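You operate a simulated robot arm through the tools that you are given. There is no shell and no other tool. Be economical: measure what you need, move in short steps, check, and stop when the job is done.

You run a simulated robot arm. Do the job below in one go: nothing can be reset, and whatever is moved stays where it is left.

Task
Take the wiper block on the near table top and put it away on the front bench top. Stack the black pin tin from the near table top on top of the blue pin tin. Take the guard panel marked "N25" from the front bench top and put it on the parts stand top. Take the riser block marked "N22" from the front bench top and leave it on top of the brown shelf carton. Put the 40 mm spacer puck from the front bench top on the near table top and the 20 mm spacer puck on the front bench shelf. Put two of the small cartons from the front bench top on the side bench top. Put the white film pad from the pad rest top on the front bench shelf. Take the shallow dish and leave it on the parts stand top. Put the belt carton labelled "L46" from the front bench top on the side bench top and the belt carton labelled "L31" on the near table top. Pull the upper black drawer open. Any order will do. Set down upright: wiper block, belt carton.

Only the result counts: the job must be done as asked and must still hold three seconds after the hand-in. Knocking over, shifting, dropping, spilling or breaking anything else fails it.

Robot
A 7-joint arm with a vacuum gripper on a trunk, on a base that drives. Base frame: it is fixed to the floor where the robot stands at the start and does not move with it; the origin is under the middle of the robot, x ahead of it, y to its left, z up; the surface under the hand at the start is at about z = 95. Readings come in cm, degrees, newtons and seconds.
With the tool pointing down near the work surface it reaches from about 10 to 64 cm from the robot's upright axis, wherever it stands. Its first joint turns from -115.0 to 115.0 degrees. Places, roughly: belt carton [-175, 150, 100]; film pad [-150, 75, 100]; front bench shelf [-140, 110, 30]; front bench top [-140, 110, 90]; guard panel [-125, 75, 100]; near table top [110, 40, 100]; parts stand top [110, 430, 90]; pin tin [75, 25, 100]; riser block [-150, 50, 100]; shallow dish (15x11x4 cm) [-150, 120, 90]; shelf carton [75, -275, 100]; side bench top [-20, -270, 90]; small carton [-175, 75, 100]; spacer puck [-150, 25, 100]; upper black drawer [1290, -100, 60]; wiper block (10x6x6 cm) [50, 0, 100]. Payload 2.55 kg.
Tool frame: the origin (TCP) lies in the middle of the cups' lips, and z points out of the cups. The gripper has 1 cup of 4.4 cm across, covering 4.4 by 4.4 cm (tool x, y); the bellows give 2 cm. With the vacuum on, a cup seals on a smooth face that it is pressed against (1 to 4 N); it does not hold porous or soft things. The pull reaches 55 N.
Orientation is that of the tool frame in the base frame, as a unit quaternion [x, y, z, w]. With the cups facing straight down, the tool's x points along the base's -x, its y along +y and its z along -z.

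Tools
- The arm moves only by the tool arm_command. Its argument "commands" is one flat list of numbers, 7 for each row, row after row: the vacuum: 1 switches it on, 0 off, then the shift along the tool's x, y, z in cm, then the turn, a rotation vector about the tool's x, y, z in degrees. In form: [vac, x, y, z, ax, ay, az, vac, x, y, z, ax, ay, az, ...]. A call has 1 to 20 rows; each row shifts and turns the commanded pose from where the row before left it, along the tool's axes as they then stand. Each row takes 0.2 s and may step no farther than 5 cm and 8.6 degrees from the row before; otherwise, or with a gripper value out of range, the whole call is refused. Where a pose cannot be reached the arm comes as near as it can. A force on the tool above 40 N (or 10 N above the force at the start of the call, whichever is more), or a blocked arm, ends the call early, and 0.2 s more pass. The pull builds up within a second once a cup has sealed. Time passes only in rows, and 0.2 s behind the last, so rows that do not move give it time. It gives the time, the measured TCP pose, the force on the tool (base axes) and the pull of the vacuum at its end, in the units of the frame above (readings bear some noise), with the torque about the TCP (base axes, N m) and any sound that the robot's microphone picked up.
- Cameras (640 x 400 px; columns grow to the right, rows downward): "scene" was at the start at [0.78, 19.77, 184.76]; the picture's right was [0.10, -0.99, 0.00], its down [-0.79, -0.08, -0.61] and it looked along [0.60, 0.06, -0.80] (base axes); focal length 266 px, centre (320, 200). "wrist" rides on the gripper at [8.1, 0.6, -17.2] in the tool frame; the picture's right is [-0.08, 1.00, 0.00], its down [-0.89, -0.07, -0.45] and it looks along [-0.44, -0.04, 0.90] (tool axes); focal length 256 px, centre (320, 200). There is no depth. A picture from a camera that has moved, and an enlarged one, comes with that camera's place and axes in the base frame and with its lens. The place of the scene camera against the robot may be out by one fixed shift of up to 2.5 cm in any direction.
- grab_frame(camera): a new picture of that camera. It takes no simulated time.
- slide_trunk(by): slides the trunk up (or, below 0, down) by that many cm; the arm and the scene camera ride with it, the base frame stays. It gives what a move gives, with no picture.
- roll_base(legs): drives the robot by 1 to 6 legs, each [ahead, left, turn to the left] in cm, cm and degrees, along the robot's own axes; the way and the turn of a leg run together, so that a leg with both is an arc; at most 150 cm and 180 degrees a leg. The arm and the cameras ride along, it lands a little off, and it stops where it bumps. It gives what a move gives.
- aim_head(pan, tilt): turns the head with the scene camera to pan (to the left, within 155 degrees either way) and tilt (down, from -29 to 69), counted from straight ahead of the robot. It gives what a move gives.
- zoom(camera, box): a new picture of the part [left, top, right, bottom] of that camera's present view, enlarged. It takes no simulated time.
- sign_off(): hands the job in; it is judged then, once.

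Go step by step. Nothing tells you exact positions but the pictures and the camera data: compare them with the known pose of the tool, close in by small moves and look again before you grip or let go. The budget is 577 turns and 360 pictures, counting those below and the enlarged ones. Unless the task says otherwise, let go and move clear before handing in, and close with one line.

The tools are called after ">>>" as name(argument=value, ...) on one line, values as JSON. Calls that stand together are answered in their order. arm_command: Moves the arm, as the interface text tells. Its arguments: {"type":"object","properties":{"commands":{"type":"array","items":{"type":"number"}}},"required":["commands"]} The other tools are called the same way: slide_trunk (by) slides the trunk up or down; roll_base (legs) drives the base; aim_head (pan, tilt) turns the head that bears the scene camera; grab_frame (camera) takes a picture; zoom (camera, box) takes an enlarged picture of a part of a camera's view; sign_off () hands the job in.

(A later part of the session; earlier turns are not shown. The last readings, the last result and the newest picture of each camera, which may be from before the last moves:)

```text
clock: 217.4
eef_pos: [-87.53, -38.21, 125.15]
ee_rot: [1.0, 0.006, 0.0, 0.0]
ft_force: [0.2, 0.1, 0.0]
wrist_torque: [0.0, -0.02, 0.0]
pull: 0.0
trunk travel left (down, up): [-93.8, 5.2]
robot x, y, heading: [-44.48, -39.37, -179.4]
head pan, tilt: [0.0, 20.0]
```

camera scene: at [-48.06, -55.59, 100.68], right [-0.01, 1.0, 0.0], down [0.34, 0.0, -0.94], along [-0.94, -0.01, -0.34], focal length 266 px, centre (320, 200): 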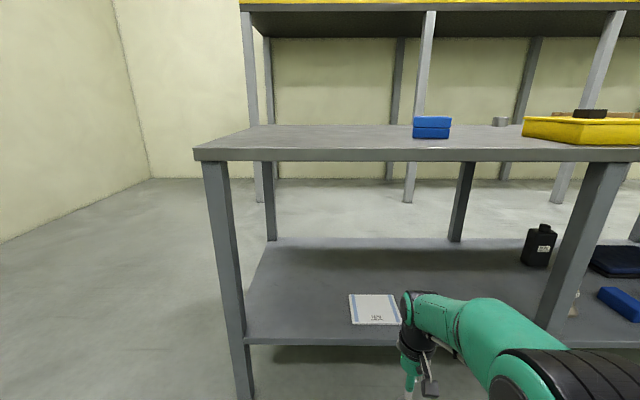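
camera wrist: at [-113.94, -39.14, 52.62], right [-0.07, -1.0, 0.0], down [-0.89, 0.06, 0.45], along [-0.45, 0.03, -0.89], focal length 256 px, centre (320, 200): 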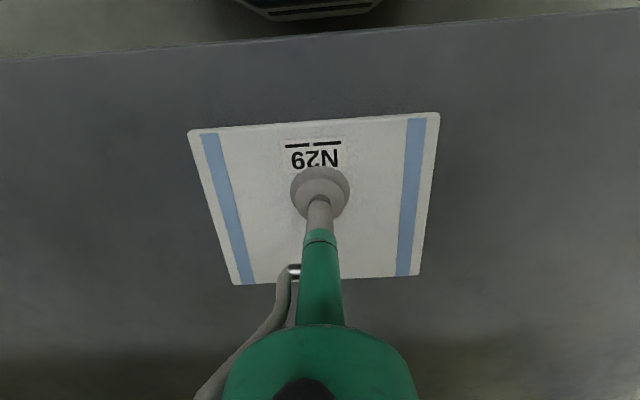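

The pad lies on the shelf. Next is the 20 mm puck at about (−148, −14); I'll approach from the front.

>>> roll_base(legs=[[0, -24.5, -0.6], [36, 0, 0]])

>>> arm_command(commands=[0, -4, 0, 3, 0, 0, 0, 0, -4, 0, 3, 0, 0, 0, 0, -4, 0, 3, 0, 0, 0, 0, -2, 0, 4, 0, 0, 0, 0, -2, 0, 4, 0, 0, 0])

>>> grab_frame(camera="wrist")

```text
clock: 221.1
eef_pos: [-123.02, -13.29, 125.07]
ee_rot: [1.0, 0.0, -0.001, 0.0]
ft_force: [0.8, 0.5, -0.3]
wrist_torque: [-0.04, -0.01, 0.01]
pull: 0.0
trunk travel left (down, up): [-93.8, 5.2]
robot x, y, heading: [-79.69, -14.67, 180.1]
head pan, tilt: [0.0, 20.0]
```

```text
clock: 222.3
eef_pos: [-139.12, -13.43, 107.98]
ee_rot: [1.0, -0.001, -0.001, 0.0]
ft_force: [0.3, -1.0, 0.1]
wrist_torque: [-0.03, 0.01, -0.01]
pull: 0.1
trunk travel left (down, up): [-93.8, 5.2]
robot x, y, heading: [-79.83, -14.76, 180.4]
head pan, tilt: [0.0, 20.0]
```

```text
297 pictures are left
camera wrist: at [-131.1, -13.98, 125.17], right [-0.08, -1.0, 0.0], down [-0.89, 0.07, 0.45], along [-0.45, 0.04, -0.89], focal length 256 px, centre (320, 200)
```

wrist: 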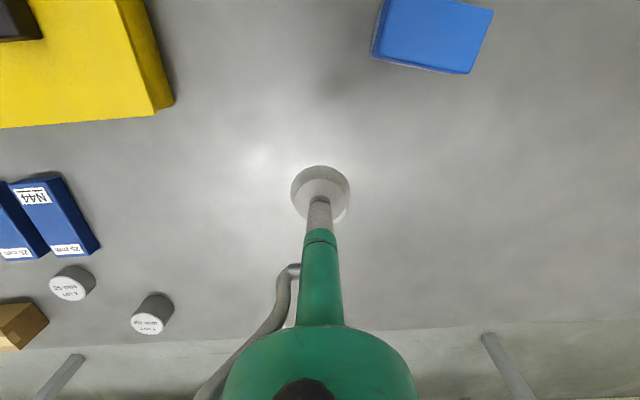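

>>> zoom(camera="wrist", box=[0, 170, 240, 370])

>>> arm_command(commands=[0, -2, 0, 4, 0, 0, 0, 0, -3, 0, 3, 0, 0, 0, 0, -2, 0, 3, 0, 0, 0])

>>> grab_frame(camera="wrist")

```text
2.00 times, centred on (120, 270) of wrist
camera zoom: at [-131.1, -13.98, 125.17], right [-0.08, -1.0, 0.0], down [-0.89, 0.07, 0.45], along [-0.45, 0.04, -0.89], focal length 512 px, centre (720, 60)
```

zoom: 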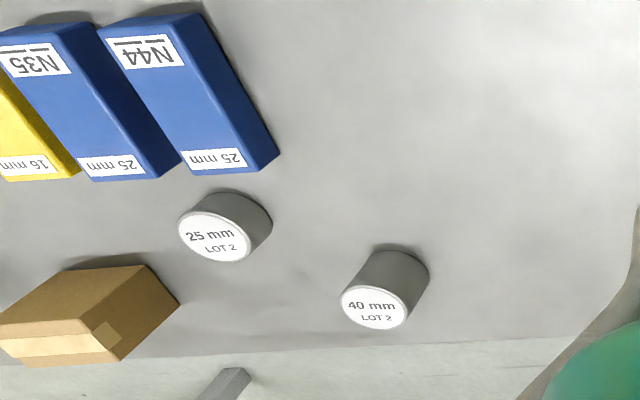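

```text
clock: 223.1
eef_pos: [-145.59, -13.53, 98.26]
ee_rot: [1.0, 0.0, -0.002, 0.0]
ft_force: [-1.2, -0.4, -0.5]
wrist_torque: [0.01, -0.07, -0.02]
pull: 0.0
out of reach, approached as far as the arm can: row 3
trunk travel left (down, up): [-93.8, 5.2]
robot x, y, heading: [-79.65, -14.99, 180.1]
head pan, tilt: [0.0, 20.0]
```

```text
295 pictures are left
camera wrist: at [-137.62, -14.0, 115.49], right [-0.08, -1.0, 0.0], down [-0.89, 0.07, 0.45], along [-0.45, 0.04, -0.89], focal length 256 px, centre (320, 200)
```

wrist: 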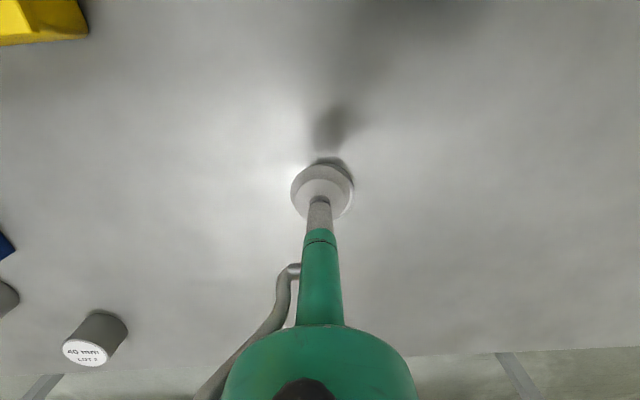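

>>> zoom(camera="wrist", box=[260, 130, 380, 250])

>>> aim_head(pan=0, tilt=45)

>>> zoom(camera="scene", box=[300, 130, 460, 270])

```text
3.33 times, centred on (320, 190) of wrist
camera zoom: at [-137.62, -14.0, 115.49], right [-0.08, -1.0, 0.0], down [-0.89, 0.07, 0.45], along [-0.45, 0.04, -0.89], focal length 853 px, centre (320, 233)
```

zoom: 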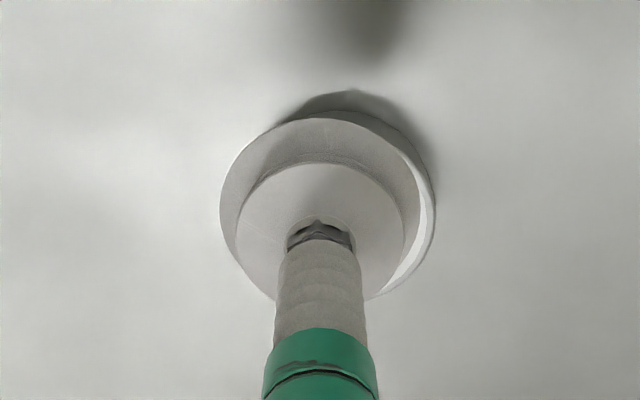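

```text
clock: 224.0
eef_pos: [-145.35, -13.38, 98.22]
ee_rot: [1.0, 0.001, -0.001, 0.0]
ft_force: [1.1, 0.4, -0.8]
wrist_torque: [0.02, 0.0, 0.01]
pull: 0.1
trunk travel left (down, up): [-93.8, 5.2]
robot x, y, heading: [-79.62, -14.64, 180.2]
head pan, tilt: [0.0, 45.0]
```

```text
2.86 times, centred on (380, 200) of scene
camera zoom: at [-82.53, -31.18, 185.81], right [0.0, 1.0, 0.0], down [0.71, 0.0, -0.71], along [-0.71, 0.0, -0.71], focal length 760 px, centre (149, 200)
```

zoom: 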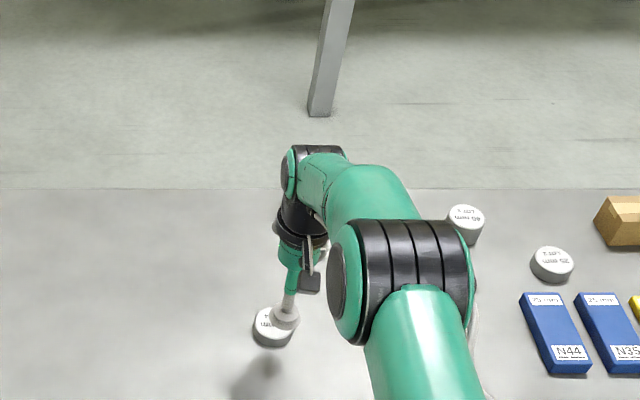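

The puck's centre is about (−149, −13.7), slightly beyond straight-down reach. I'll nudge the base and tilt the tool ~6° outward.

>>> roll_base(legs=[[1, 0, 0]])

>>> arm_command(commands=[0, 0, 0, 0, 0, -6, 0, 0, -1, 0, 0, 0, 0, 0, 0, -1.2, 0.3, 1, 0, 0, 0])

>>> zoom(camera="wrist", box=[240, 110, 400, 270])

>>> zoom(camera="scene", box=[320, 190, 400, 270])

```text
clock: 224.7
eef_pos: [-146.26, -13.46, 98.38]
ee_rot: [1.0, 0.0, -0.002, 0.0]
ft_force: [-0.5, -0.4, 0.4]
wrist_torque: [-0.04, 0.02, 0.0]
pull: 0.0
trunk travel left (down, up): [-93.8, 5.2]
robot x, y, heading: [-80.37, -14.76, 180.1]
head pan, tilt: [0.0, 45.0]
```

```text
clock: 225.5
eef_pos: [-148.77, -13.92, 97.59]
ee_rot: [0.999, -0.001, -0.053, 0.0]
ft_force: [0.5, -0.6, -0.2]
wrist_torque: [0.02, 0.0, -0.02]
pull: 0.1
trunk travel left (down, up): [-93.8, 5.2]
robot x, y, heading: [-80.79, -15.53, 179.9]
head pan, tilt: [0.0, 45.0]
```

```text
2.50 times, centred on (320, 190) of wrist
camera zoom: at [-138.99, -14.41, 113.77], right [-0.08, -1.0, 0.01], down [-0.84, 0.07, 0.54], along [-0.54, 0.04, -0.84], focal length 640 px, centre (320, 225)
```

zoom: 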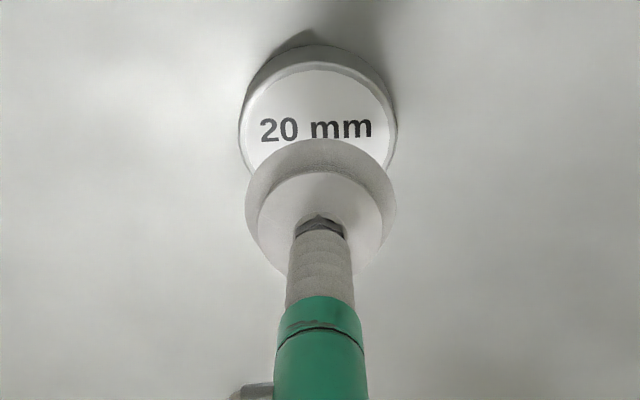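

```text
5.00 times, centred on (360, 230) of scene
camera zoom: at [-83.56, -31.22, 185.81], right [0.0, 1.0, 0.0], down [0.71, 0.0, -0.71], along [-0.71, 0.0, -0.71], focal length 1331 px, centre (120, 50)
```

zoom: 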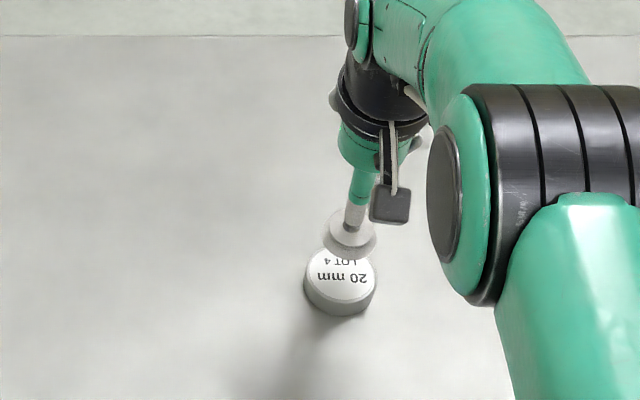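

Centred over the puck now. I'll press down along the tool axis with the vacuum on.

>>> arm_command(commands=[1, 0.3, 0, 3, 0, 0, 0, 1, 0, 0, 1.5, 0, 0, 0, 1, 0, 0, 0.6, 0, 0, 0, 1, 0, 0, 0.5, 0, 0, 0, 1, 0, 0, 0, 0, 0, 0])

```text
clock: 226.7
eef_pos: [-149.08, -13.76, 92.19]
ee_rot: [0.998, -0.001, -0.057, 0.0]
ft_force: [-0.2, -0.9, 11.4]
wrist_torque: [-0.04, -0.4, -0.03]
pull: 54.7
trunk travel left (down, up): [-93.8, 5.2]
robot x, y, heading: [-80.73, -14.91, 179.9]
head pan, tilt: [0.0, 45.0]
```

Sealed. I'll lift, retract and untilt.

>>> arm_command(commands=[1, 0, 0, -2, 0, 0, 0, 1, 1, 0, -3, 0, 0, 0, 1, 3, 0, -3, 0, 0, 0, 1, 4, 0, -3, 0, 2, 0, 1, 4, 0, -3, 0, 4, 0, 1, 4, 0, -3, 0, 0, 0, 1, 4, 0, -3, 0, 0, 0, 1, 4, 0, -3, 0, 0, 0, 1, 2, 0, -4, 0, 0, 0, 1, 0, 0, -4, 0, 0, 0, 1, 0, 0, -3, 0, 0, 0])

>>> roll_base(legs=[[-34, 0, 0], [0, 3, 0]])

>>> slide_trunk(by=-40)

>>> grab_frame(camera="wrist")

```text
clock: 229.1
eef_pos: [-121.55, -13.76, 124.83]
ee_rot: [1.0, 0.0, -0.001, 0.0]
ft_force: [0.1, -0.9, -1.5]
wrist_torque: [-0.02, 0.01, -0.05]
pull: 54.6
trunk travel left (down, up): [-93.8, 5.2]
robot x, y, heading: [-81.12, -15.18, 180.1]
head pan, tilt: [0.0, 45.0]
```

```text
clock: 231.8
eef_pos: [-88.01, -16.41, 124.81]
ee_rot: [1.0, 0.0, -0.001, 0.001]
ft_force: [-1.0, 0.1, -1.7]
wrist_torque: [-0.01, -0.03, 0.0]
pull: 55.1
trunk travel left (down, up): [-93.8, 5.2]
robot x, y, heading: [-47.0, -17.74, -179.7]
head pan, tilt: [0.0, 45.0]
```

```text
clock: 235.6
eef_pos: [-88.08, -16.72, 84.87]
ee_rot: [1.0, 0.0, -0.001, 0.0]
ft_force: [0.2, 0.0, -1.2]
wrist_torque: [-0.01, -0.02, 0.0]
pull: 54.6
trunk travel left (down, up): [-53.8, 45.2]
robot x, y, heading: [-47.09, -17.67, -180.1]
head pan, tilt: [0.0, 45.0]
```

```text
290 pictures are left
camera wrist: at [-80.14, -17.25, 101.97], right [-0.08, -1.0, 0.0], down [-0.89, 0.07, 0.45], along [-0.45, 0.04, -0.89], focal length 256 px, centre (320, 200)
```

wrist: 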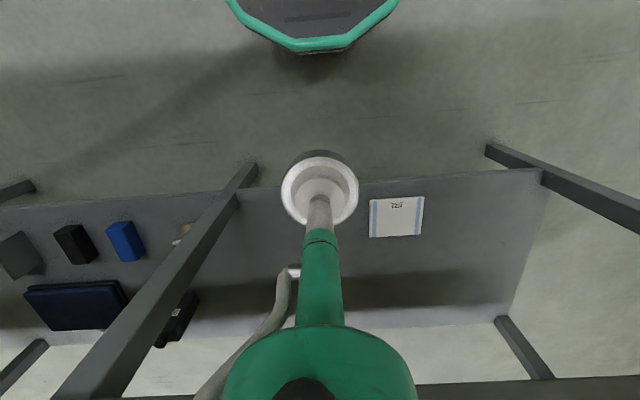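

I'll move to the far left of the pad, to keep the elbow away from the middle leg, and lower further.

>>> roll_base(legs=[[0, 46, 0]])

>>> slide_trunk(by=-40)

>>> slide_trunk(by=-9)

>>> roll_base(legs=[[32, 0, 0]])

>>> grab_frame(camera="wrist")

>>> aim_head(pan=0, tilt=20)

>>> grab_frame(camera="scene")

```text
clock: 238.4
eef_pos: [-87.96, -62.95, 84.81]
ee_rot: [1.0, 0.003, -0.001, 0.0]
ft_force: [0.2, 0.4, -1.7]
wrist_torque: [0.0, -0.03, 0.0]
pull: 54.8
trunk travel left (down, up): [-53.8, 45.2]
robot x, y, heading: [-47.12, -64.25, -179.7]
head pan, tilt: [0.0, 45.0]
```

```text
clock: 242.2
eef_pos: [-87.95, -62.97, 44.66]
ee_rot: [1.0, 0.002, -0.001, -0.001]
ft_force: [-0.2, -0.7, -1.9]
wrist_torque: [-0.01, -0.01, -0.02]
pull: 54.8
trunk travel left (down, up): [-13.8, 85.2]
robot x, y, heading: [-47.08, -63.92, -179.8]
head pan, tilt: [0.0, 45.0]
```

```text
clock: 243.4
eef_pos: [-88.07, -63.04, 35.76]
ee_rot: [1.0, 0.003, -0.001, 0.0]
ft_force: [0.2, 0.4, -1.2]
wrist_torque: [-0.03, 0.02, -0.01]
pull: 54.9
trunk travel left (down, up): [-4.8, 94.2]
robot x, y, heading: [-46.9, -63.76, -179.5]
head pan, tilt: [0.0, 45.0]
```

```text
clock: 245.6
eef_pos: [-119.97, -63.01, 35.77]
ee_rot: [1.0, -0.001, 0.0, -0.001]
ft_force: [0.0, -0.2, -2.1]
wrist_torque: [0.01, 0.01, 0.03]
pull: 55.0
trunk travel left (down, up): [-4.8, 94.2]
robot x, y, heading: [-78.79, -64.13, 179.7]
head pan, tilt: [0.0, 45.0]
```

```text
289 pictures are left
camera wrist: at [-111.98, -63.46, 52.96], right [-0.08, -1.0, 0.0], down [-0.89, 0.07, 0.45], along [-0.45, 0.04, -0.89], focal length 256 px, centre (320, 200)
```

wrist: 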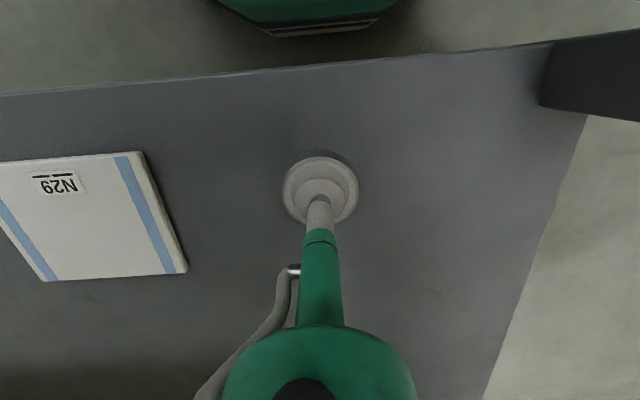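

```text
clock: 246.5
eef_pos: [-119.94, -62.84, 35.73]
ee_rot: [1.0, -0.001, 0.0, 0.0]
ft_force: [-0.5, -0.3, -1.0]
wrist_torque: [-0.01, -0.02, -0.01]
pull: 54.4
trunk travel left (down, up): [-4.8, 94.2]
robot x, y, heading: [-78.88, -64.11, 180.1]
head pan, tilt: [0.0, 20.0]
```

```text
288 pictures are left
camera scene: at [-82.86, -80.39, 100.67], right [0.0, 1.0, 0.0], down [0.34, 0.0, -0.94], along [-0.94, 0.0, -0.34], focal length 266 px, centre (320, 200)
```

scene: 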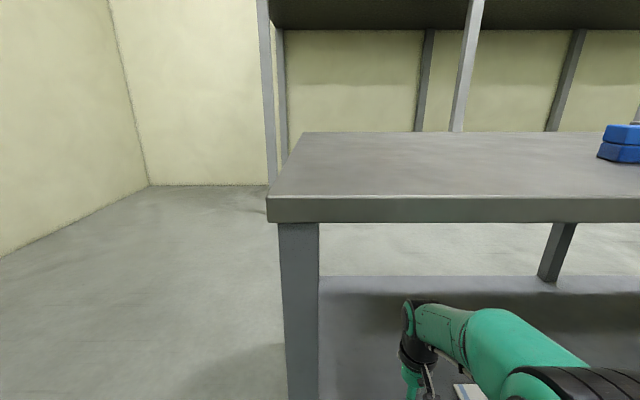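

>>> arm_command(commands=[1, 0, 0, 1, 0, 0, 0, 1, 0, 0, 0.8, 0, 0, 0, 1, 0, 0, 0.8, 0, 0, 0, 1, 0, 0, 0, 0, 0, 0])

>>> arm_command(commands=[1, 0, 0, 0.4, 0, 0, 0, 1, 0, 0, 0.4, 0, 0, 0, 1, 0, 0, 0, 0, 0, 0])

```text
clock: 247.5
eef_pos: [-119.85, -62.94, 33.2]
ee_rot: [1.0, -0.001, -0.002, 0.0]
ft_force: [-0.4, 0.5, -1.5]
wrist_torque: [0.01, -0.03, 0.01]
pull: 54.9
trunk travel left (down, up): [-4.8, 94.2]
robot x, y, heading: [-78.85, -64.2, 180.2]
head pan, tilt: [0.0, 20.0]
```

```text
clock: 248.3
eef_pos: [-119.83, -62.87, 32.45]
ee_rot: [1.0, -0.001, -0.001, 0.0]
ft_force: [0.0, 0.1, -1.3]
wrist_torque: [0.02, 0.03, 0.01]
pull: 54.4
trunk travel left (down, up): [-4.8, 94.2]
robot x, y, heading: [-78.74, -64.26, 179.8]
head pan, tilt: [0.0, 20.0]
```

>>> arm_command(commands=[1, 0, 0, 0.4, 0, 0, 0, 1, 0, 0, 0.4, 0, 0, 0, 1, 0, 0, 0, 0, 0, 0])

```text
clock: 249.1
eef_pos: [-120.02, -62.97, 31.83]
ee_rot: [1.0, -0.001, -0.005, 0.0]
ft_force: [9.7, -1.3, 29.8]
wrist_torque: [-0.01, -0.21, 0.02]
pull: 55.1
trunk travel left (down, up): [-4.8, 94.2]
robot x, y, heading: [-78.7, -64.0, 180.0]
head pan, tilt: [0.0, 20.0]
```

Contact. I'll release, rise, back out, and raise the trunk.

>>> arm_command(commands=[1, 0, 0, -0.4, 0, 0, 0, 0, 0, 0, 0, 0, 0, 0, 0, 0, 0, 0, 0, 0, 0, 0, 0, 0, 0, 0, 0, 0, 0, 0, 0, -2, 0, 0, 0, 0, 0, 0, -3, 0, 0, 0])

>>> grab_frame(camera="wrist")

>>> roll_base(legs=[[-40, 0, 0]])

>>> slide_trunk(by=40)

>>> slide_trunk(by=40)

>>> slide_trunk(by=9)

```text
clock: 250.5
eef_pos: [-120.02, -62.71, 37.12]
ee_rot: [1.0, -0.001, -0.001, 0.0]
ft_force: [0.0, -0.2, -0.6]
wrist_torque: [0.0, -0.01, -0.01]
pull: 0.0
trunk travel left (down, up): [-4.8, 94.2]
robot x, y, heading: [-78.82, -64.16, 179.9]
head pan, tilt: [0.0, 20.0]
```

```text
287 pictures are left
camera wrist: at [-112.03, -63.39, 54.3], right [-0.08, -1.0, 0.0], down [-0.89, 0.07, 0.45], along [-0.45, 0.04, -0.89], focal length 256 px, centre (320, 200)
```

wrist: 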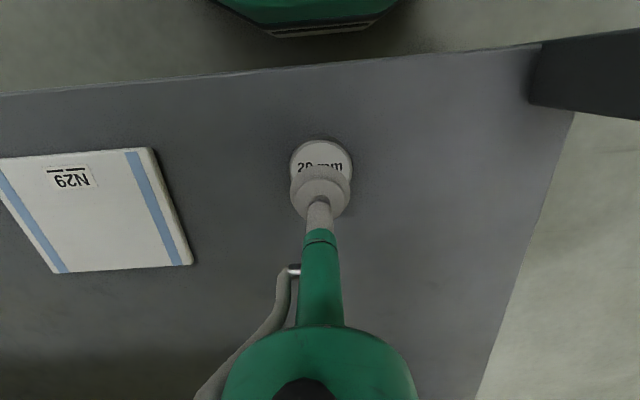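

```text
clock: 253.0
eef_pos: [-79.31, -63.07, 37.05]
ee_rot: [1.0, 0.003, -0.001, 0.0]
ft_force: [-0.2, -0.7, -0.1]
wrist_torque: [0.01, 0.04, 0.01]
pull: 0.1
trunk travel left (down, up): [-4.8, 94.2]
robot x, y, heading: [-38.09, -63.93, -179.8]
head pan, tilt: [0.0, 20.0]
```

```text
clock: 256.8
eef_pos: [-79.33, -63.04, 77.09]
ee_rot: [1.0, 0.002, -0.001, -0.001]
ft_force: [-0.8, -0.1, -0.3]
wrist_torque: [0.0, -0.01, 0.0]
pull: 0.1
trunk travel left (down, up): [-44.8, 54.2]
robot x, y, heading: [-38.51, -64.02, -179.7]
head pan, tilt: [0.0, 20.0]
```

```text
clock: 260.7
eef_pos: [-79.36, -63.1, 117.02]
ee_rot: [1.0, 0.002, -0.001, 0.0]
ft_force: [0.3, 0.1, -0.6]
wrist_torque: [0.02, 0.02, 0.0]
pull: 0.1
trunk travel left (down, up): [-84.8, 14.2]
robot x, y, heading: [-38.26, -63.89, -179.7]
head pan, tilt: [0.0, 20.0]
```

```text
clock: 261.9
eef_pos: [-79.4, -63.05, 126.19]
ee_rot: [1.0, 0.002, 0.0, 0.0]
ft_force: [-0.7, 0.4, 0.4]
wrist_torque: [-0.02, -0.02, 0.01]
pull: 0.0
trunk travel left (down, up): [-93.8, 5.2]
robot x, y, heading: [-38.33, -63.7, -179.7]
head pan, tilt: [0.0, 20.0]
```

Both shelf items are done. Next I'll turn around and drive behind the bench, starting at the 40 mm puck.

>>> roll_base(legs=[[0, 0, 179.7], [0, -75, 0], [-150, 0, 0], [-43, 0, 0], [0, 80, 0], [0, 80, 0]])

>>> aim_head(pan=15, tilt=50)

>>> grab_frame(camera="scene")

>>> grab_frame(camera="wrist")

```text
clock: 290.4
eef_pos: [-185.72, 26.19, 126.13]
ee_rot: [0.025, 1.0, 0.0, 0.001]
ft_force: [0.5, -1.1, 0.0]
wrist_torque: [-0.02, -0.04, 0.02]
pull: 0.0
trunk travel left (down, up): [-93.8, 5.2]
robot x, y, heading: [-226.72, 29.26, -2.9]
head pan, tilt: [0.0, 20.0]
```

```text
clock: 291.4
eef_pos: [-185.68, 26.14, 126.2]
ee_rot: [0.025, 1.0, 0.0, 0.002]
ft_force: [0.1, 0.5, 0.0]
wrist_torque: [0.01, -0.01, -0.01]
pull: 0.1
trunk travel left (down, up): [-93.8, 5.2]
robot x, y, heading: [-226.5, 29.47, -3.0]
head pan, tilt: [15.0, 50.0]
```

```text
286 pictures are left
camera scene: at [-224.87, 50.17, 185.13], right [0.21, -0.98, 0.0], down [-0.75, -0.16, -0.64], along [0.63, 0.14, -0.77], focal length 266 px, centre (320, 200)
```

scene: 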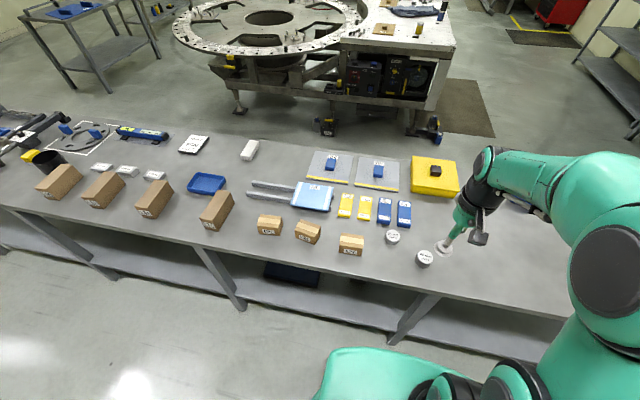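

```text
285 pictures are left
camera wrist: at [-193.86, 27.27, 143.29], right [0.13, 0.99, 0.0], down [0.89, -0.12, 0.45], along [0.44, -0.06, -0.89], focal length 256 px, centre (320, 200)
```

wrist: 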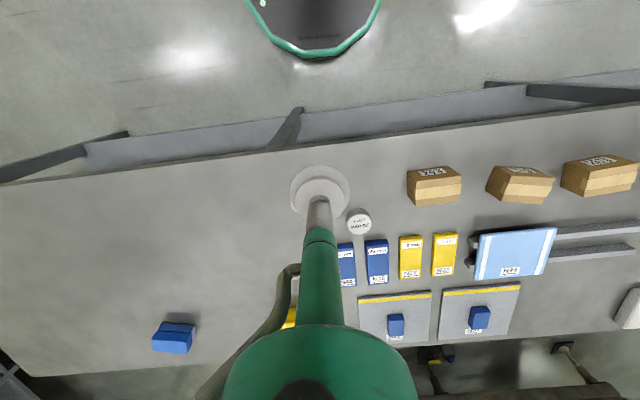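

The bench's back edge is at x≈−178.5. I'll square up, move in, and look for the 40 mm puck at about (−170, 21).

>>> roll_base(legs=[[9, 0, 3], [0, -4, 0]])

>>> arm_command(commands=[0, 0, 0, 4.5, 0, 0, 0, 0, 0, 0, 4.5, 0, 0, 0, 0, 0, 0, 4.5, 0, 0, 0, 0, 0, 0, 3, 0, 0, 0])

>>> grab_frame(camera="wrist")

>>> zoom(camera="scene", box=[360, 180, 500, 290])

```text
clock: 292.9
eef_pos: [-176.81, 24.42, 126.17]
ee_rot: [-0.001, 1.0, 0.0, 0.001]
ft_force: [0.4, 0.1, 0.2]
wrist_torque: [0.0, -0.01, 0.03]
pull: 0.0
trunk travel left (down, up): [-93.8, 5.2]
robot x, y, heading: [-217.66, 25.13, 0.2]
head pan, tilt: [15.0, 50.0]
```

```text
clock: 293.9
eef_pos: [-176.6, 24.23, 109.53]
ee_rot: [-0.001, 1.0, 0.0, 0.001]
ft_force: [-0.1, -0.3, 0.4]
wrist_torque: [-0.01, -0.01, -0.01]
pull: 0.0
trunk travel left (down, up): [-93.8, 5.2]
robot x, y, heading: [-217.79, 25.03, 0.3]
head pan, tilt: [15.0, 50.0]
```

```text
284 pictures are left
camera wrist: at [-184.81, 24.94, 126.78], right [0.08, 1.0, 0.0], down [0.89, -0.07, 0.45], along [0.45, -0.03, -0.89], focal length 256 px, centre (320, 200)
```

wrist: 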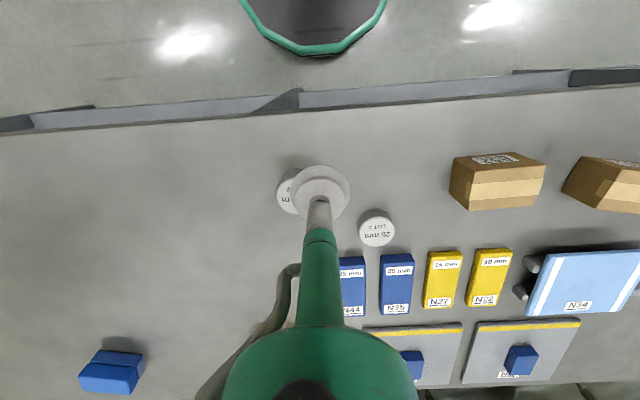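

```text
3.64 times, centred on (430, 235) of scene
camera zoom: at [-216.94, 46.26, 185.12], right [0.26, -0.96, 0.0], down [-0.74, -0.2, -0.64], along [0.62, 0.17, -0.77], focal length 968 px, centre (-80, 73)
```

zoom: 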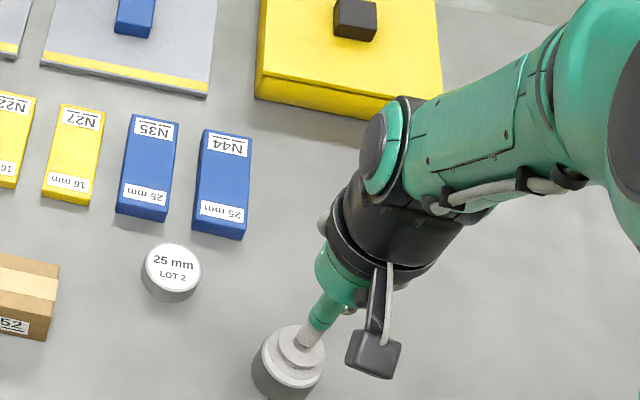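

>>> arm_command(commands=[0, -3.5, -1.8, 3, 0, 0, 0, 0, -3.5, -1.7, 3, 0, 0, 0, 0, 0, 0, 4, 0, 0, 0])

>>> zoom(camera="wrist", box=[240, 110, 400, 270])

>>> zoom(camera="scene", box=[380, 210, 480, 290])

```text
clock: 294.7
eef_pos: [-169.9, 20.61, 99.68]
ee_rot: [-0.001, 1.0, 0.0, 0.0]
ft_force: [0.1, 0.1, 0.0]
wrist_torque: [-0.01, 0.02, 0.04]
pull: 0.2
trunk travel left (down, up): [-93.8, 5.2]
robot x, y, heading: [-217.65, 25.39, 0.3]
head pan, tilt: [15.0, 50.0]
```

```text
2.50 times, centred on (320, 190) of wrist
camera zoom: at [-178.06, 21.29, 116.85], right [0.08, 1.0, 0.0], down [0.89, -0.07, 0.45], along [0.45, -0.03, -0.89], focal length 640 px, centre (320, 225)
```

zoom: 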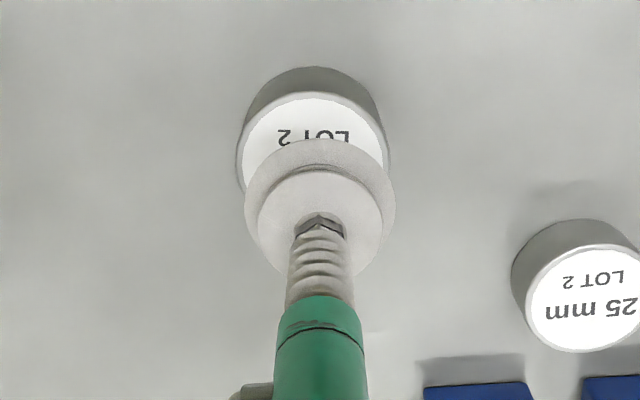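

```text
5.00 times, centred on (430, 250) of scene
camera zoom: at [-217.0, 46.27, 185.12], right [0.26, -0.96, 0.0], down [-0.74, -0.2, -0.64], along [0.62, 0.17, -0.77], focal length 1331 px, centre (-230, -50)
```

zoom: 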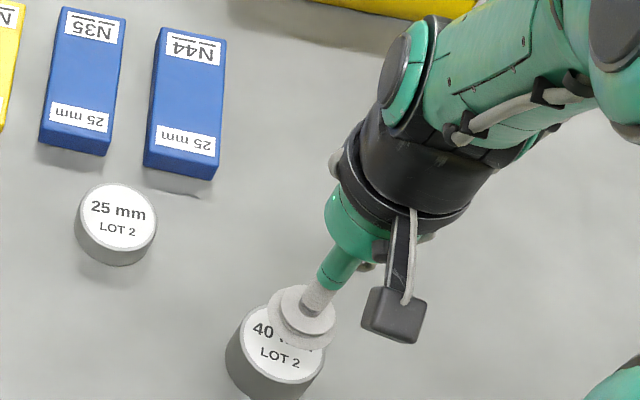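

>>> arm_command(commands=[1, -1, -0.2, 3, 0, 0, 0, 1, 0, 0, 2, 0, 0, 0, 1, 0, 0, 0.6, 0, 0, 0, 1, 0, 0, 0.5, 0, 0, 0, 1, 0, 0, 0, 0, 0, 0])

```text
clock: 295.9
eef_pos: [-168.77, 20.52, 93.87]
ee_rot: [-0.002, 1.0, 0.0, 0.004]
ft_force: [-4.5, 0.4, 23.7]
wrist_torque: [-0.1, 0.42, -0.03]
pull: 55.4
trunk travel left (down, up): [-93.8, 5.2]
robot x, y, heading: [-217.91, 24.72, 0.1]
head pan, tilt: [15.0, 50.0]
```

Sealed. I'll lift, retract, and drive around to the near table.

>>> arm_command(commands=[1, 0, 0, -1, 0, 0, 0, 1, 0, 0, -4, 0, 0, 0, 1, 1, 0, -4, 0, 0, 0, 1, 3, 1, -3, 0, 0, 0, 1, 3, 1, -3, 0, 0, 0, 1, 3, 1, -3, 0, 0, 0])

>>> roll_base(legs=[[-9, 0, 0], [0, -82, 0], [0, -82, 0], [150, 0, 0], [68, 0, 0], [0, 134, 0]])

>>> grab_frame(camera="wrist")

```text
clock: 297.3
eef_pos: [-179.04, 23.56, 111.72]
ee_rot: [-0.001, 1.0, 0.0, 0.002]
ft_force: [0.2, 0.1, -2.4]
wrist_torque: [0.02, -0.01, 0.04]
pull: 54.9
trunk travel left (down, up): [-93.8, 5.2]
robot x, y, heading: [-217.86, 25.08, 0.3]
head pan, tilt: [15.0, 50.0]
```

```text
clock: 323.3
eef_pos: [31.99, -7.72, 111.7]
ee_rot: [0.003, 1.0, -0.001, 0.001]
ft_force: [-0.4, -0.2, -3.5]
wrist_torque: [0.04, 0.0, 0.01]
pull: 55.1
trunk travel left (down, up): [-93.8, 5.2]
robot x, y, heading: [-6.74, -5.61, -0.3]
head pan, tilt: [15.0, 50.0]
```

```text
280 pictures are left
camera wrist: at [23.79, -6.93, 128.87], right [0.09, 1.0, 0.0], down [0.89, -0.08, 0.45], along [0.45, -0.04, -0.89], focal length 256 px, centre (320, 200)
```

wrist: 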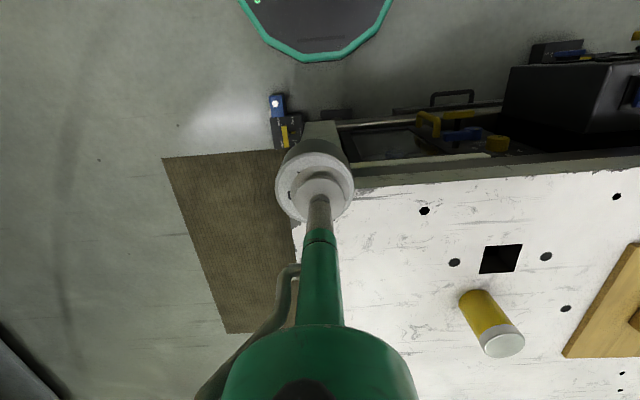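

>>> arm_command(commands=[1, -4.2, 1.6, 0, 0, 0, 0, 1, -4.2, 1.6, 0, 0, 0, 0, 1, -4.2, 1.6, 0, 0, 0, 0, 1, -4.2, 1.6, 1, 0, 0, 0, 1, -4.2, 1.6, 1, 0, 0, 0])

>>> grab_frame(camera="wrist")

```text
clock: 324.5
eef_pos: [53.17, 0.31, 109.62]
ee_rot: [0.003, 1.0, -0.002, 0.001]
ft_force: [0.4, 0.4, -3.0]
wrist_torque: [0.0, 0.04, 0.0]
pull: 55.3
trunk travel left (down, up): [-93.8, 5.2]
robot x, y, heading: [-7.02, -5.73, -0.6]
head pan, tilt: [15.0, 50.0]
```

```text
279 pictures are left
camera wrist: at [45.07, 1.11, 126.77], right [0.08, 1.0, 0.0], down [0.89, -0.08, 0.44], along [0.44, -0.04, -0.9], focal length 256 px, centre (320, 200)
```

wrist: 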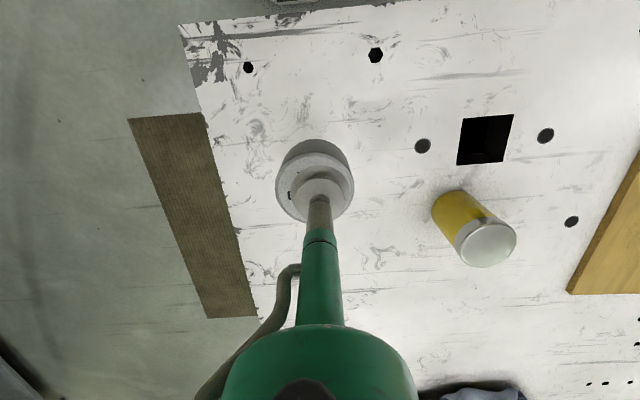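

>>> arm_command(commands=[1, 0, 0, 4, 0, 0, 0, 1, 0, 0, 3.5, 0, 0, 0, 1, 0, 0, 1.2, 0, 0, 0, 1, 0, 0, 0.5, 0, 0, 0, 1, 0, 0, 0, 0, 0, 0])

>>> arm_command(commands=[1, 0, 0, 0.4, 0, 0, 0, 1, 0, 0, 0.3, 0, 0, 0, 1, 0, 0, 0, 0, 0, 0])

```text
clock: 325.7
eef_pos: [52.91, 0.19, 100.61]
ee_rot: [0.003, 1.0, 0.0, 0.001]
ft_force: [0.7, 0.9, -2.5]
wrist_torque: [0.03, -0.02, 0.01]
pull: 54.8
trunk travel left (down, up): [-93.8, 5.2]
robot x, y, heading: [-6.9, -5.89, -0.3]
head pan, tilt: [15.0, 50.0]
```

```text
clock: 326.5
eef_pos: [52.99, 0.1, 99.93]
ee_rot: [0.003, 1.0, 0.001, 0.001]
ft_force: [-0.1, 0.3, -3.2]
wrist_torque: [0.02, -0.03, -0.01]
pull: 54.7
trunk travel left (down, up): [-93.8, 5.2]
robot x, y, heading: [-7.14, -5.5, -0.4]
head pan, tilt: [15.0, 50.0]
```

>>> arm_command(commands=[1, 0, 0, 0.3, 0, 0, 0, 1, 0, 0, 0.3, 0, 0, 0, 1, 0, 0, 0.2, 0, 0, 0, 1, 0, 0, 0, 0, 0, 0])

```text
clock: 327.5
eef_pos: [53.02, 0.15, 99.1]
ee_rot: [0.004, 1.0, 0.0, 0.001]
ft_force: [0.4, 0.3, -1.0]
wrist_torque: [-0.02, 0.01, -0.01]
pull: 55.6
trunk travel left (down, up): [-93.8, 5.2]
robot x, y, heading: [-6.85, -5.5, -0.7]
head pan, tilt: [15.0, 50.0]
```

>>> arm_command(commands=[1, 0, 0, 0.3, 0, 0, 0, 1, 0, 0, 0.2, 0, 0, 0, 1, 0, 0, 0, 0, 0, 0])

```text
clock: 328.3
eef_pos: [53.09, 0.11, 98.9]
ee_rot: [0.002, 1.0, 0.0, 0.005]
ft_force: [-3.0, -0.3, 21.2]
wrist_torque: [-0.19, 0.46, 0.04]
pull: 55.1
trunk travel left (down, up): [-93.8, 5.2]
robot x, y, heading: [-6.76, -5.59, -0.4]
head pan, tilt: [15.0, 50.0]
```

Contact. I'll release, retract, and return behind the bench for the cartons.

>>> arm_command(commands=[1, 0, 0, -0.3, 0, 0, 0, 0, 0, 0, 0, 0, 0, 0, 0, 0, 0, 0, 0, 0, 0, 0, 0, 0, 0, 0, 0, 0, 0, 0, 0, -2, 0, 0, 0, 0, 0, 0, -5, 0, 0, 0, 0, 3, 0, -4, 0, 0, 0, 0, 4, 0, -3, 0, 0, 0, 0, 4, -1, -3, 0, 0, 0, 0, 4, -1, -3, 0, 0, 0])

>>> grab_frame(camera="wrist")

>>> roll_base(legs=[[0, -134, 0.3], [-150, 0, 0], [-70, 0, 0], [0, 82, 0], [0, 150, 0]])

>>> aim_head(pan=20, tilt=45)

>>> grab_frame(camera="scene")

>>> grab_frame(camera="wrist")

```text
refused: row 9 steps farther than a row can; nothing moved
```

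```text
278 pictures are left
camera wrist: at [44.7, 0.9, 116.02], right [0.08, 1.0, 0.0], down [0.89, -0.08, 0.45], along [0.45, -0.04, -0.89], focal length 256 px, centre (320, 200)
```

wrist: 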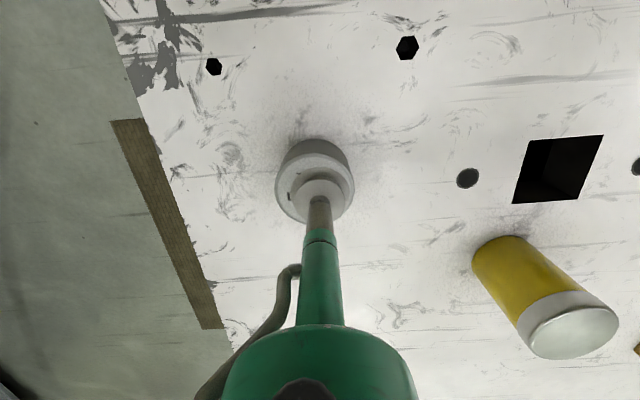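

```text
clock: 356.6
eef_pos: [-169.1, 100.72, 98.61]
ee_rot: [-0.006, 1.0, -0.001, 0.001]
ft_force: [-1.1, -1.7, -3.7]
wrist_torque: [-0.1, 0.03, 0.03]
pull: 55.0
trunk travel left (down, up): [-93.8, 5.2]
robot x, y, heading: [-228.96, 93.45, 0.8]
head pan, tilt: [15.0, 50.0]
```

```text
clock: 357.2
eef_pos: [-169.18, 100.52, 98.48]
ee_rot: [-0.006, 1.0, 0.0, 0.0]
ft_force: [-0.5, -0.8, -3.4]
wrist_torque: [0.02, 0.0, 0.0]
pull: 55.4
trunk travel left (down, up): [-93.8, 5.2]
robot x, y, heading: [-229.05, 93.36, 0.9]
head pan, tilt: [20.0, 45.0]
```

```text
277 pictures are left
camera scene: at [-228.31, 115.39, 185.81], right [0.35, -0.94, 0.0], down [-0.66, -0.25, -0.71], along [0.66, 0.25, -0.71], focal length 266 px, centre (320, 200)
```

scene: 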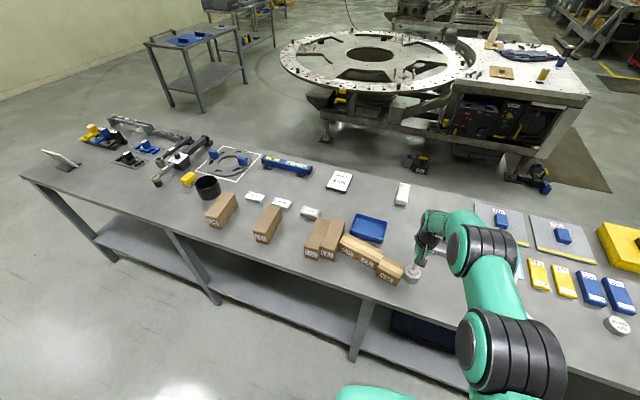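

```text
276 pictures are left
camera wrist: at [-177.39, 101.19, 115.68], right [0.07, 1.0, 0.0], down [0.89, -0.06, 0.45], along [0.45, -0.03, -0.89], focal length 256 px, centre (320, 200)
```

wrist: 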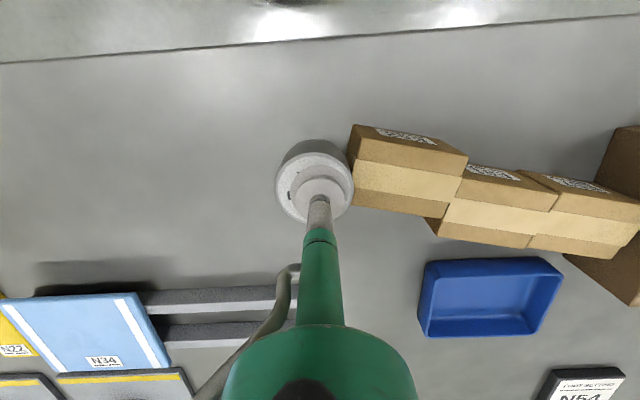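

The refused arm command meant the later calls ran with the puck still gripped and low, and it pushed the small cartons. I'll lift straight up and take stock of what moved.

>>> arm_command(commands=[1, 0, -0.5, 0, 0, 0, 0, 1, 0, 0, -3, 0, 0, 0, 1, 1, 0, -4, 0, 0, 0, 1, 2, 0, -4, 0, 0, 0, 1, 3, 0, -3, 0, 0, 0])

>>> grab_frame(camera="wrist")

>>> zoom(camera="scene", box=[180, 160, 440, 310])

```text
clock: 358.4
eef_pos: [-175.41, 99.87, 112.62]
ee_rot: [-0.006, 1.0, 0.0, 0.0]
ft_force: [-0.9, -0.5, -3.1]
wrist_torque: [-0.01, -0.05, -0.01]
pull: 54.7
trunk travel left (down, up): [-93.8, 5.2]
robot x, y, heading: [-229.22, 93.67, 0.7]
head pan, tilt: [20.0, 45.0]
```

```text
275 pictures are left
camera wrist: at [-183.58, 100.51, 129.75], right [0.07, 1.0, 0.0], down [0.89, -0.06, 0.45], along [0.45, -0.03, -0.89], focal length 256 px, centre (320, 200)
```

wrist: 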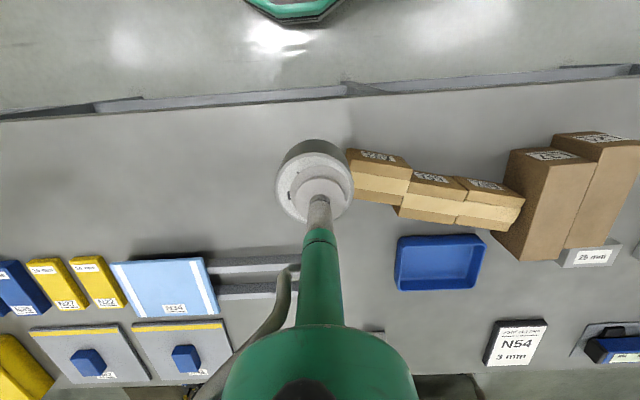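

```text
2.46 times, centred on (310, 235) of scene
camera zoom: at [-228.64, 115.37, 185.81], right [0.35, -0.94, 0.0], down [-0.66, -0.25, -0.71], along [0.66, 0.25, -0.71], focal length 655 px, centre (345, 114)
```

zoom: 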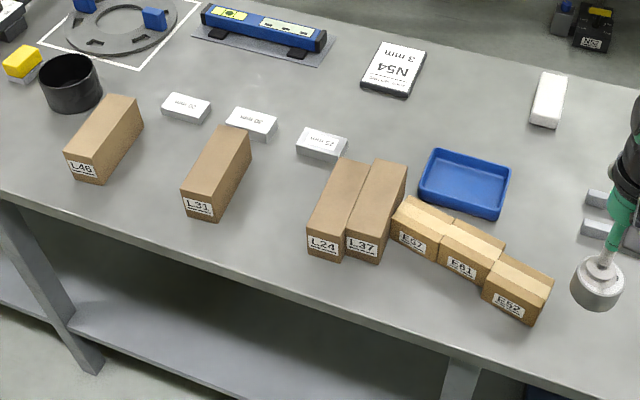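

L31 and L46 are untouched, but E52/E61/E37, L37 and slightly L24 were shoved. I'll deliver the puck first, then restore whatever must stay on the bench. From now on I won't chain a drive behind an unconfirmed arm move.

>>> arm_command(commands=[1, 4, -1.2, -2, 0, 0, 0, 1, 4, -1.2, -1, 0, 0, 0, 1, 4, -1.2, 0, 0, 0, 0, 1, 2, -1.2, 0, 0, 0, 0])

```text
clock: 359.4
eef_pos: [-189.15, 94.79, 115.54]
ee_rot: [-0.007, 1.0, 0.0, 0.002]
ft_force: [1.0, -0.8, -3.4]
wrist_torque: [0.01, -0.02, -0.01]
pull: 55.0
trunk travel left (down, up): [-93.8, 5.2]
robot x, y, heading: [-228.79, 93.8, 0.7]
head pan, tilt: [20.0, 45.0]
```

>>> roll_base(legs=[[0, -116, -0.7], [0, -116, 0], [150, 0, 0], [71, 0, 0], [0, 134, 0]])

>>> grab_frame(camera="wrist")

```text
clock: 387.7
eef_pos: [39.08, -4.19, 115.56]
ee_rot: [0.017, 1.0, 0.0, 0.0]
ft_force: [0.2, -0.5, -2.7]
wrist_torque: [0.02, 0.01, 0.02]
pull: 55.2
trunk travel left (down, up): [-93.8, 5.2]
robot x, y, heading: [-1.03, -3.57, -2.1]
head pan, tilt: [20.0, 45.0]
```

```text
273 pictures are left
camera wrist: at [30.87, -3.2, 132.72], right [0.11, 0.99, 0.0], down [0.89, -0.1, 0.45], along [0.44, -0.05, -0.89], focal length 256 px, centre (320, 200)
```

wrist: 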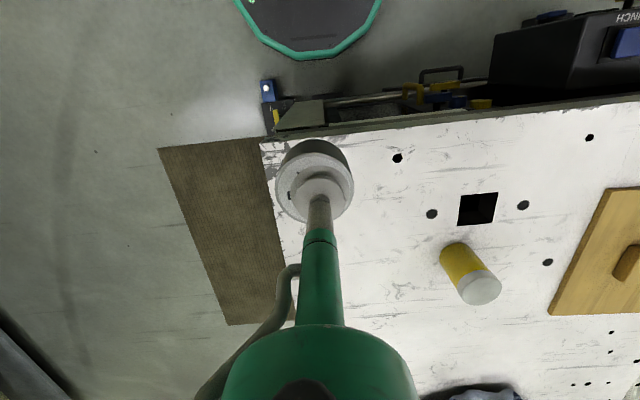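

>>> arm_command(commands=[1, -4.6, 1.8, 0, 0, 0, 0, 1, -4.6, 1.8, 0, 0, 0, 0, 1, -4.6, 1.8, 0, 0, 0, 0, 1, 0, 0, 4.8, 0, 0, 0, 1, 0, 0, 4.8, 0, 0, 0, 1, 0, 0, 4.8, 0, 0, 0, 1, 0, 0, 1, 0, 0, 0, 1, 0, 0, 0.6, 0, 0, 0, 1, 0, 0, 0, 0, 0, 0])

```text
clock: 389.7
eef_pos: [53.08, 0.61, 99.55]
ee_rot: [0.017, 1.0, 0.0, 0.001]
ft_force: [-0.4, -0.3, -3.4]
wrist_torque: [0.02, 0.0, -0.05]
pull: 55.2
trunk travel left (down, up): [-93.8, 5.2]
robot x, y, heading: [-1.29, -3.64, -1.9]
head pan, tilt: [20.0, 45.0]
```

>>> arm_command(commands=[1, 0, 0, 0.4, 0, 0, 0, 1, 0, 0, 0.3, 0, 0, 0, 1, 0, 0, 0, 0, 0, 0])

```text
clock: 390.5
eef_pos: [53.12, 0.65, 99.11]
ee_rot: [0.016, 1.0, -0.001, 0.003]
ft_force: [1.0, 0.0, 7.3]
wrist_torque: [-0.01, 0.2, 0.0]
pull: 54.8
trunk travel left (down, up): [-93.8, 5.2]
robot x, y, heading: [-1.03, -3.73, -1.7]
head pan, tilt: [20.0, 45.0]
```

Contact. I'll release and rise.

>>> arm_command(commands=[1, 0, 0, -0.2, 0, 0, 0, 0, 0, 0, 0, 0, 0, 0, 0, 0, 0, 0, 0, 0, 0, 0, 0, 0, 0, 0, 0, 0, 0, 0, 0, -2, 0, 0, 0, 0, 0, 0, -5, 0, 0, 0, 0, 0, 0, -5, 0, 0, 0, 0, 3, 0, -3, 0, 0, 0, 0, 4, -1, -2, 0, 0, 0, 0, 4, -1, -2, 0, 0, 0, 0, 4, -1, -2, 0, 0, 0])

>>> grab_frame(camera="wrist")

```text
clock: 392.9
eef_pos: [37.54, -1.81, 120.05]
ee_rot: [0.016, 1.0, 0.0, 0.001]
ft_force: [-0.6, 0.2, 0.2]
wrist_torque: [0.01, 0.0, 0.01]
pull: 0.1
trunk travel left (down, up): [-93.8, 5.2]
robot x, y, heading: [-1.33, -3.72, -1.7]
head pan, tilt: [20.0, 45.0]
```

```text
272 pictures are left
camera wrist: at [29.33, -0.84, 137.18], right [0.11, 0.99, 0.0], down [0.89, -0.1, 0.45], along [0.45, -0.05, -0.89], focal length 256 px, centre (320, 200)
```

wrist: 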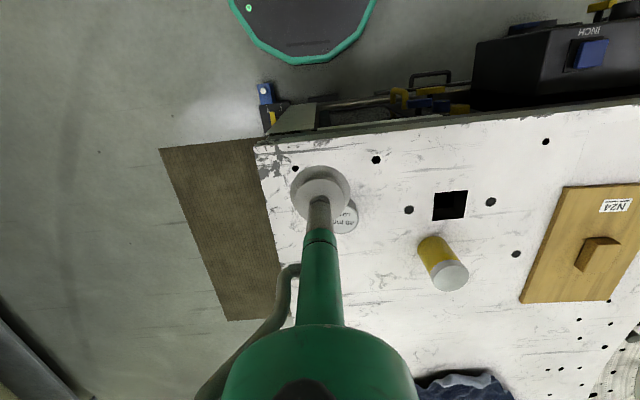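

>>> roll_base(legs=[[0, -134, 1.7], [-150, 0, 0], [-78, 0, 0], [0, 125, 0], [0, 125, 0]])

>>> aim_head(pan=0, tilt=50)

>>> grab_frame(camera="scene")

>>> grab_frame(camera="wrist")

```text
clock: 422.2
eef_pos: [-191.43, 117.71, 119.91]
ee_rot: [-0.009, 1.0, 0.0, 0.001]
ft_force: [0.0, -0.4, -0.3]
wrist_torque: [0.03, -0.01, 0.02]
pull: 0.1
trunk travel left (down, up): [-93.8, 5.2]
robot x, y, heading: [-230.48, 114.04, 1.2]
head pan, tilt: [20.0, 45.0]
```

```text
clock: 423.0
eef_pos: [-191.59, 117.57, 119.88]
ee_rot: [-0.01, 1.0, 0.0, 0.001]
ft_force: [-0.6, 0.2, -0.1]
wrist_torque: [0.02, -0.01, -0.01]
pull: 0.0
trunk travel left (down, up): [-93.8, 5.2]
robot x, y, heading: [-230.42, 113.55, 1.1]
head pan, tilt: [0.0, 50.0]
```

```text
271 pictures are left
camera scene: at [-229.58, 132.74, 185.12], right [0.02, -1.0, 0.0], down [-0.77, -0.02, -0.64], along [0.64, 0.01, -0.77], focal length 266 px, centre (320, 200)
```

scene: 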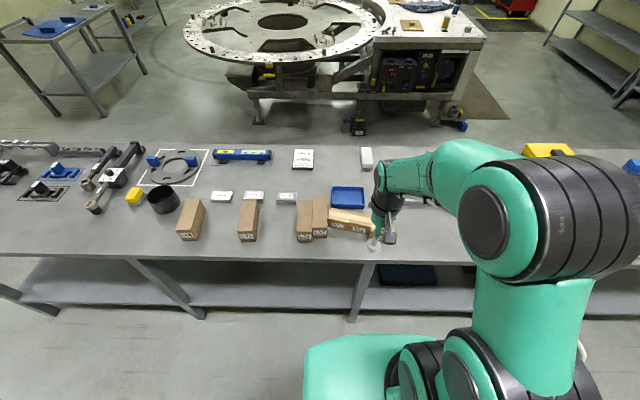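

```text
270 pictures are left
camera wrist: at [-199.77, 118.22, 137.11], right [0.06, 1.0, 0.0], down [0.89, -0.05, 0.45], along [0.45, -0.03, -0.89], focal length 256 px, centre (320, 200)
```

wrist: 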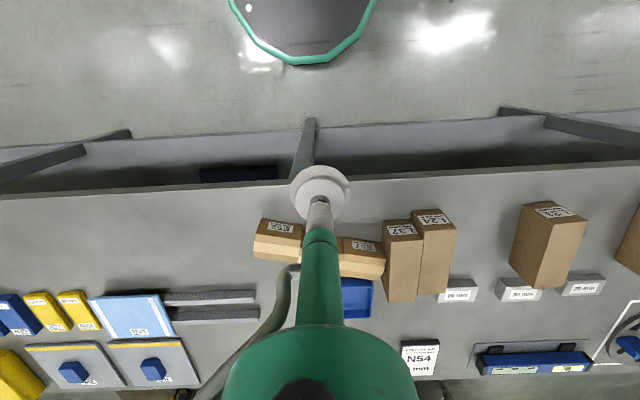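

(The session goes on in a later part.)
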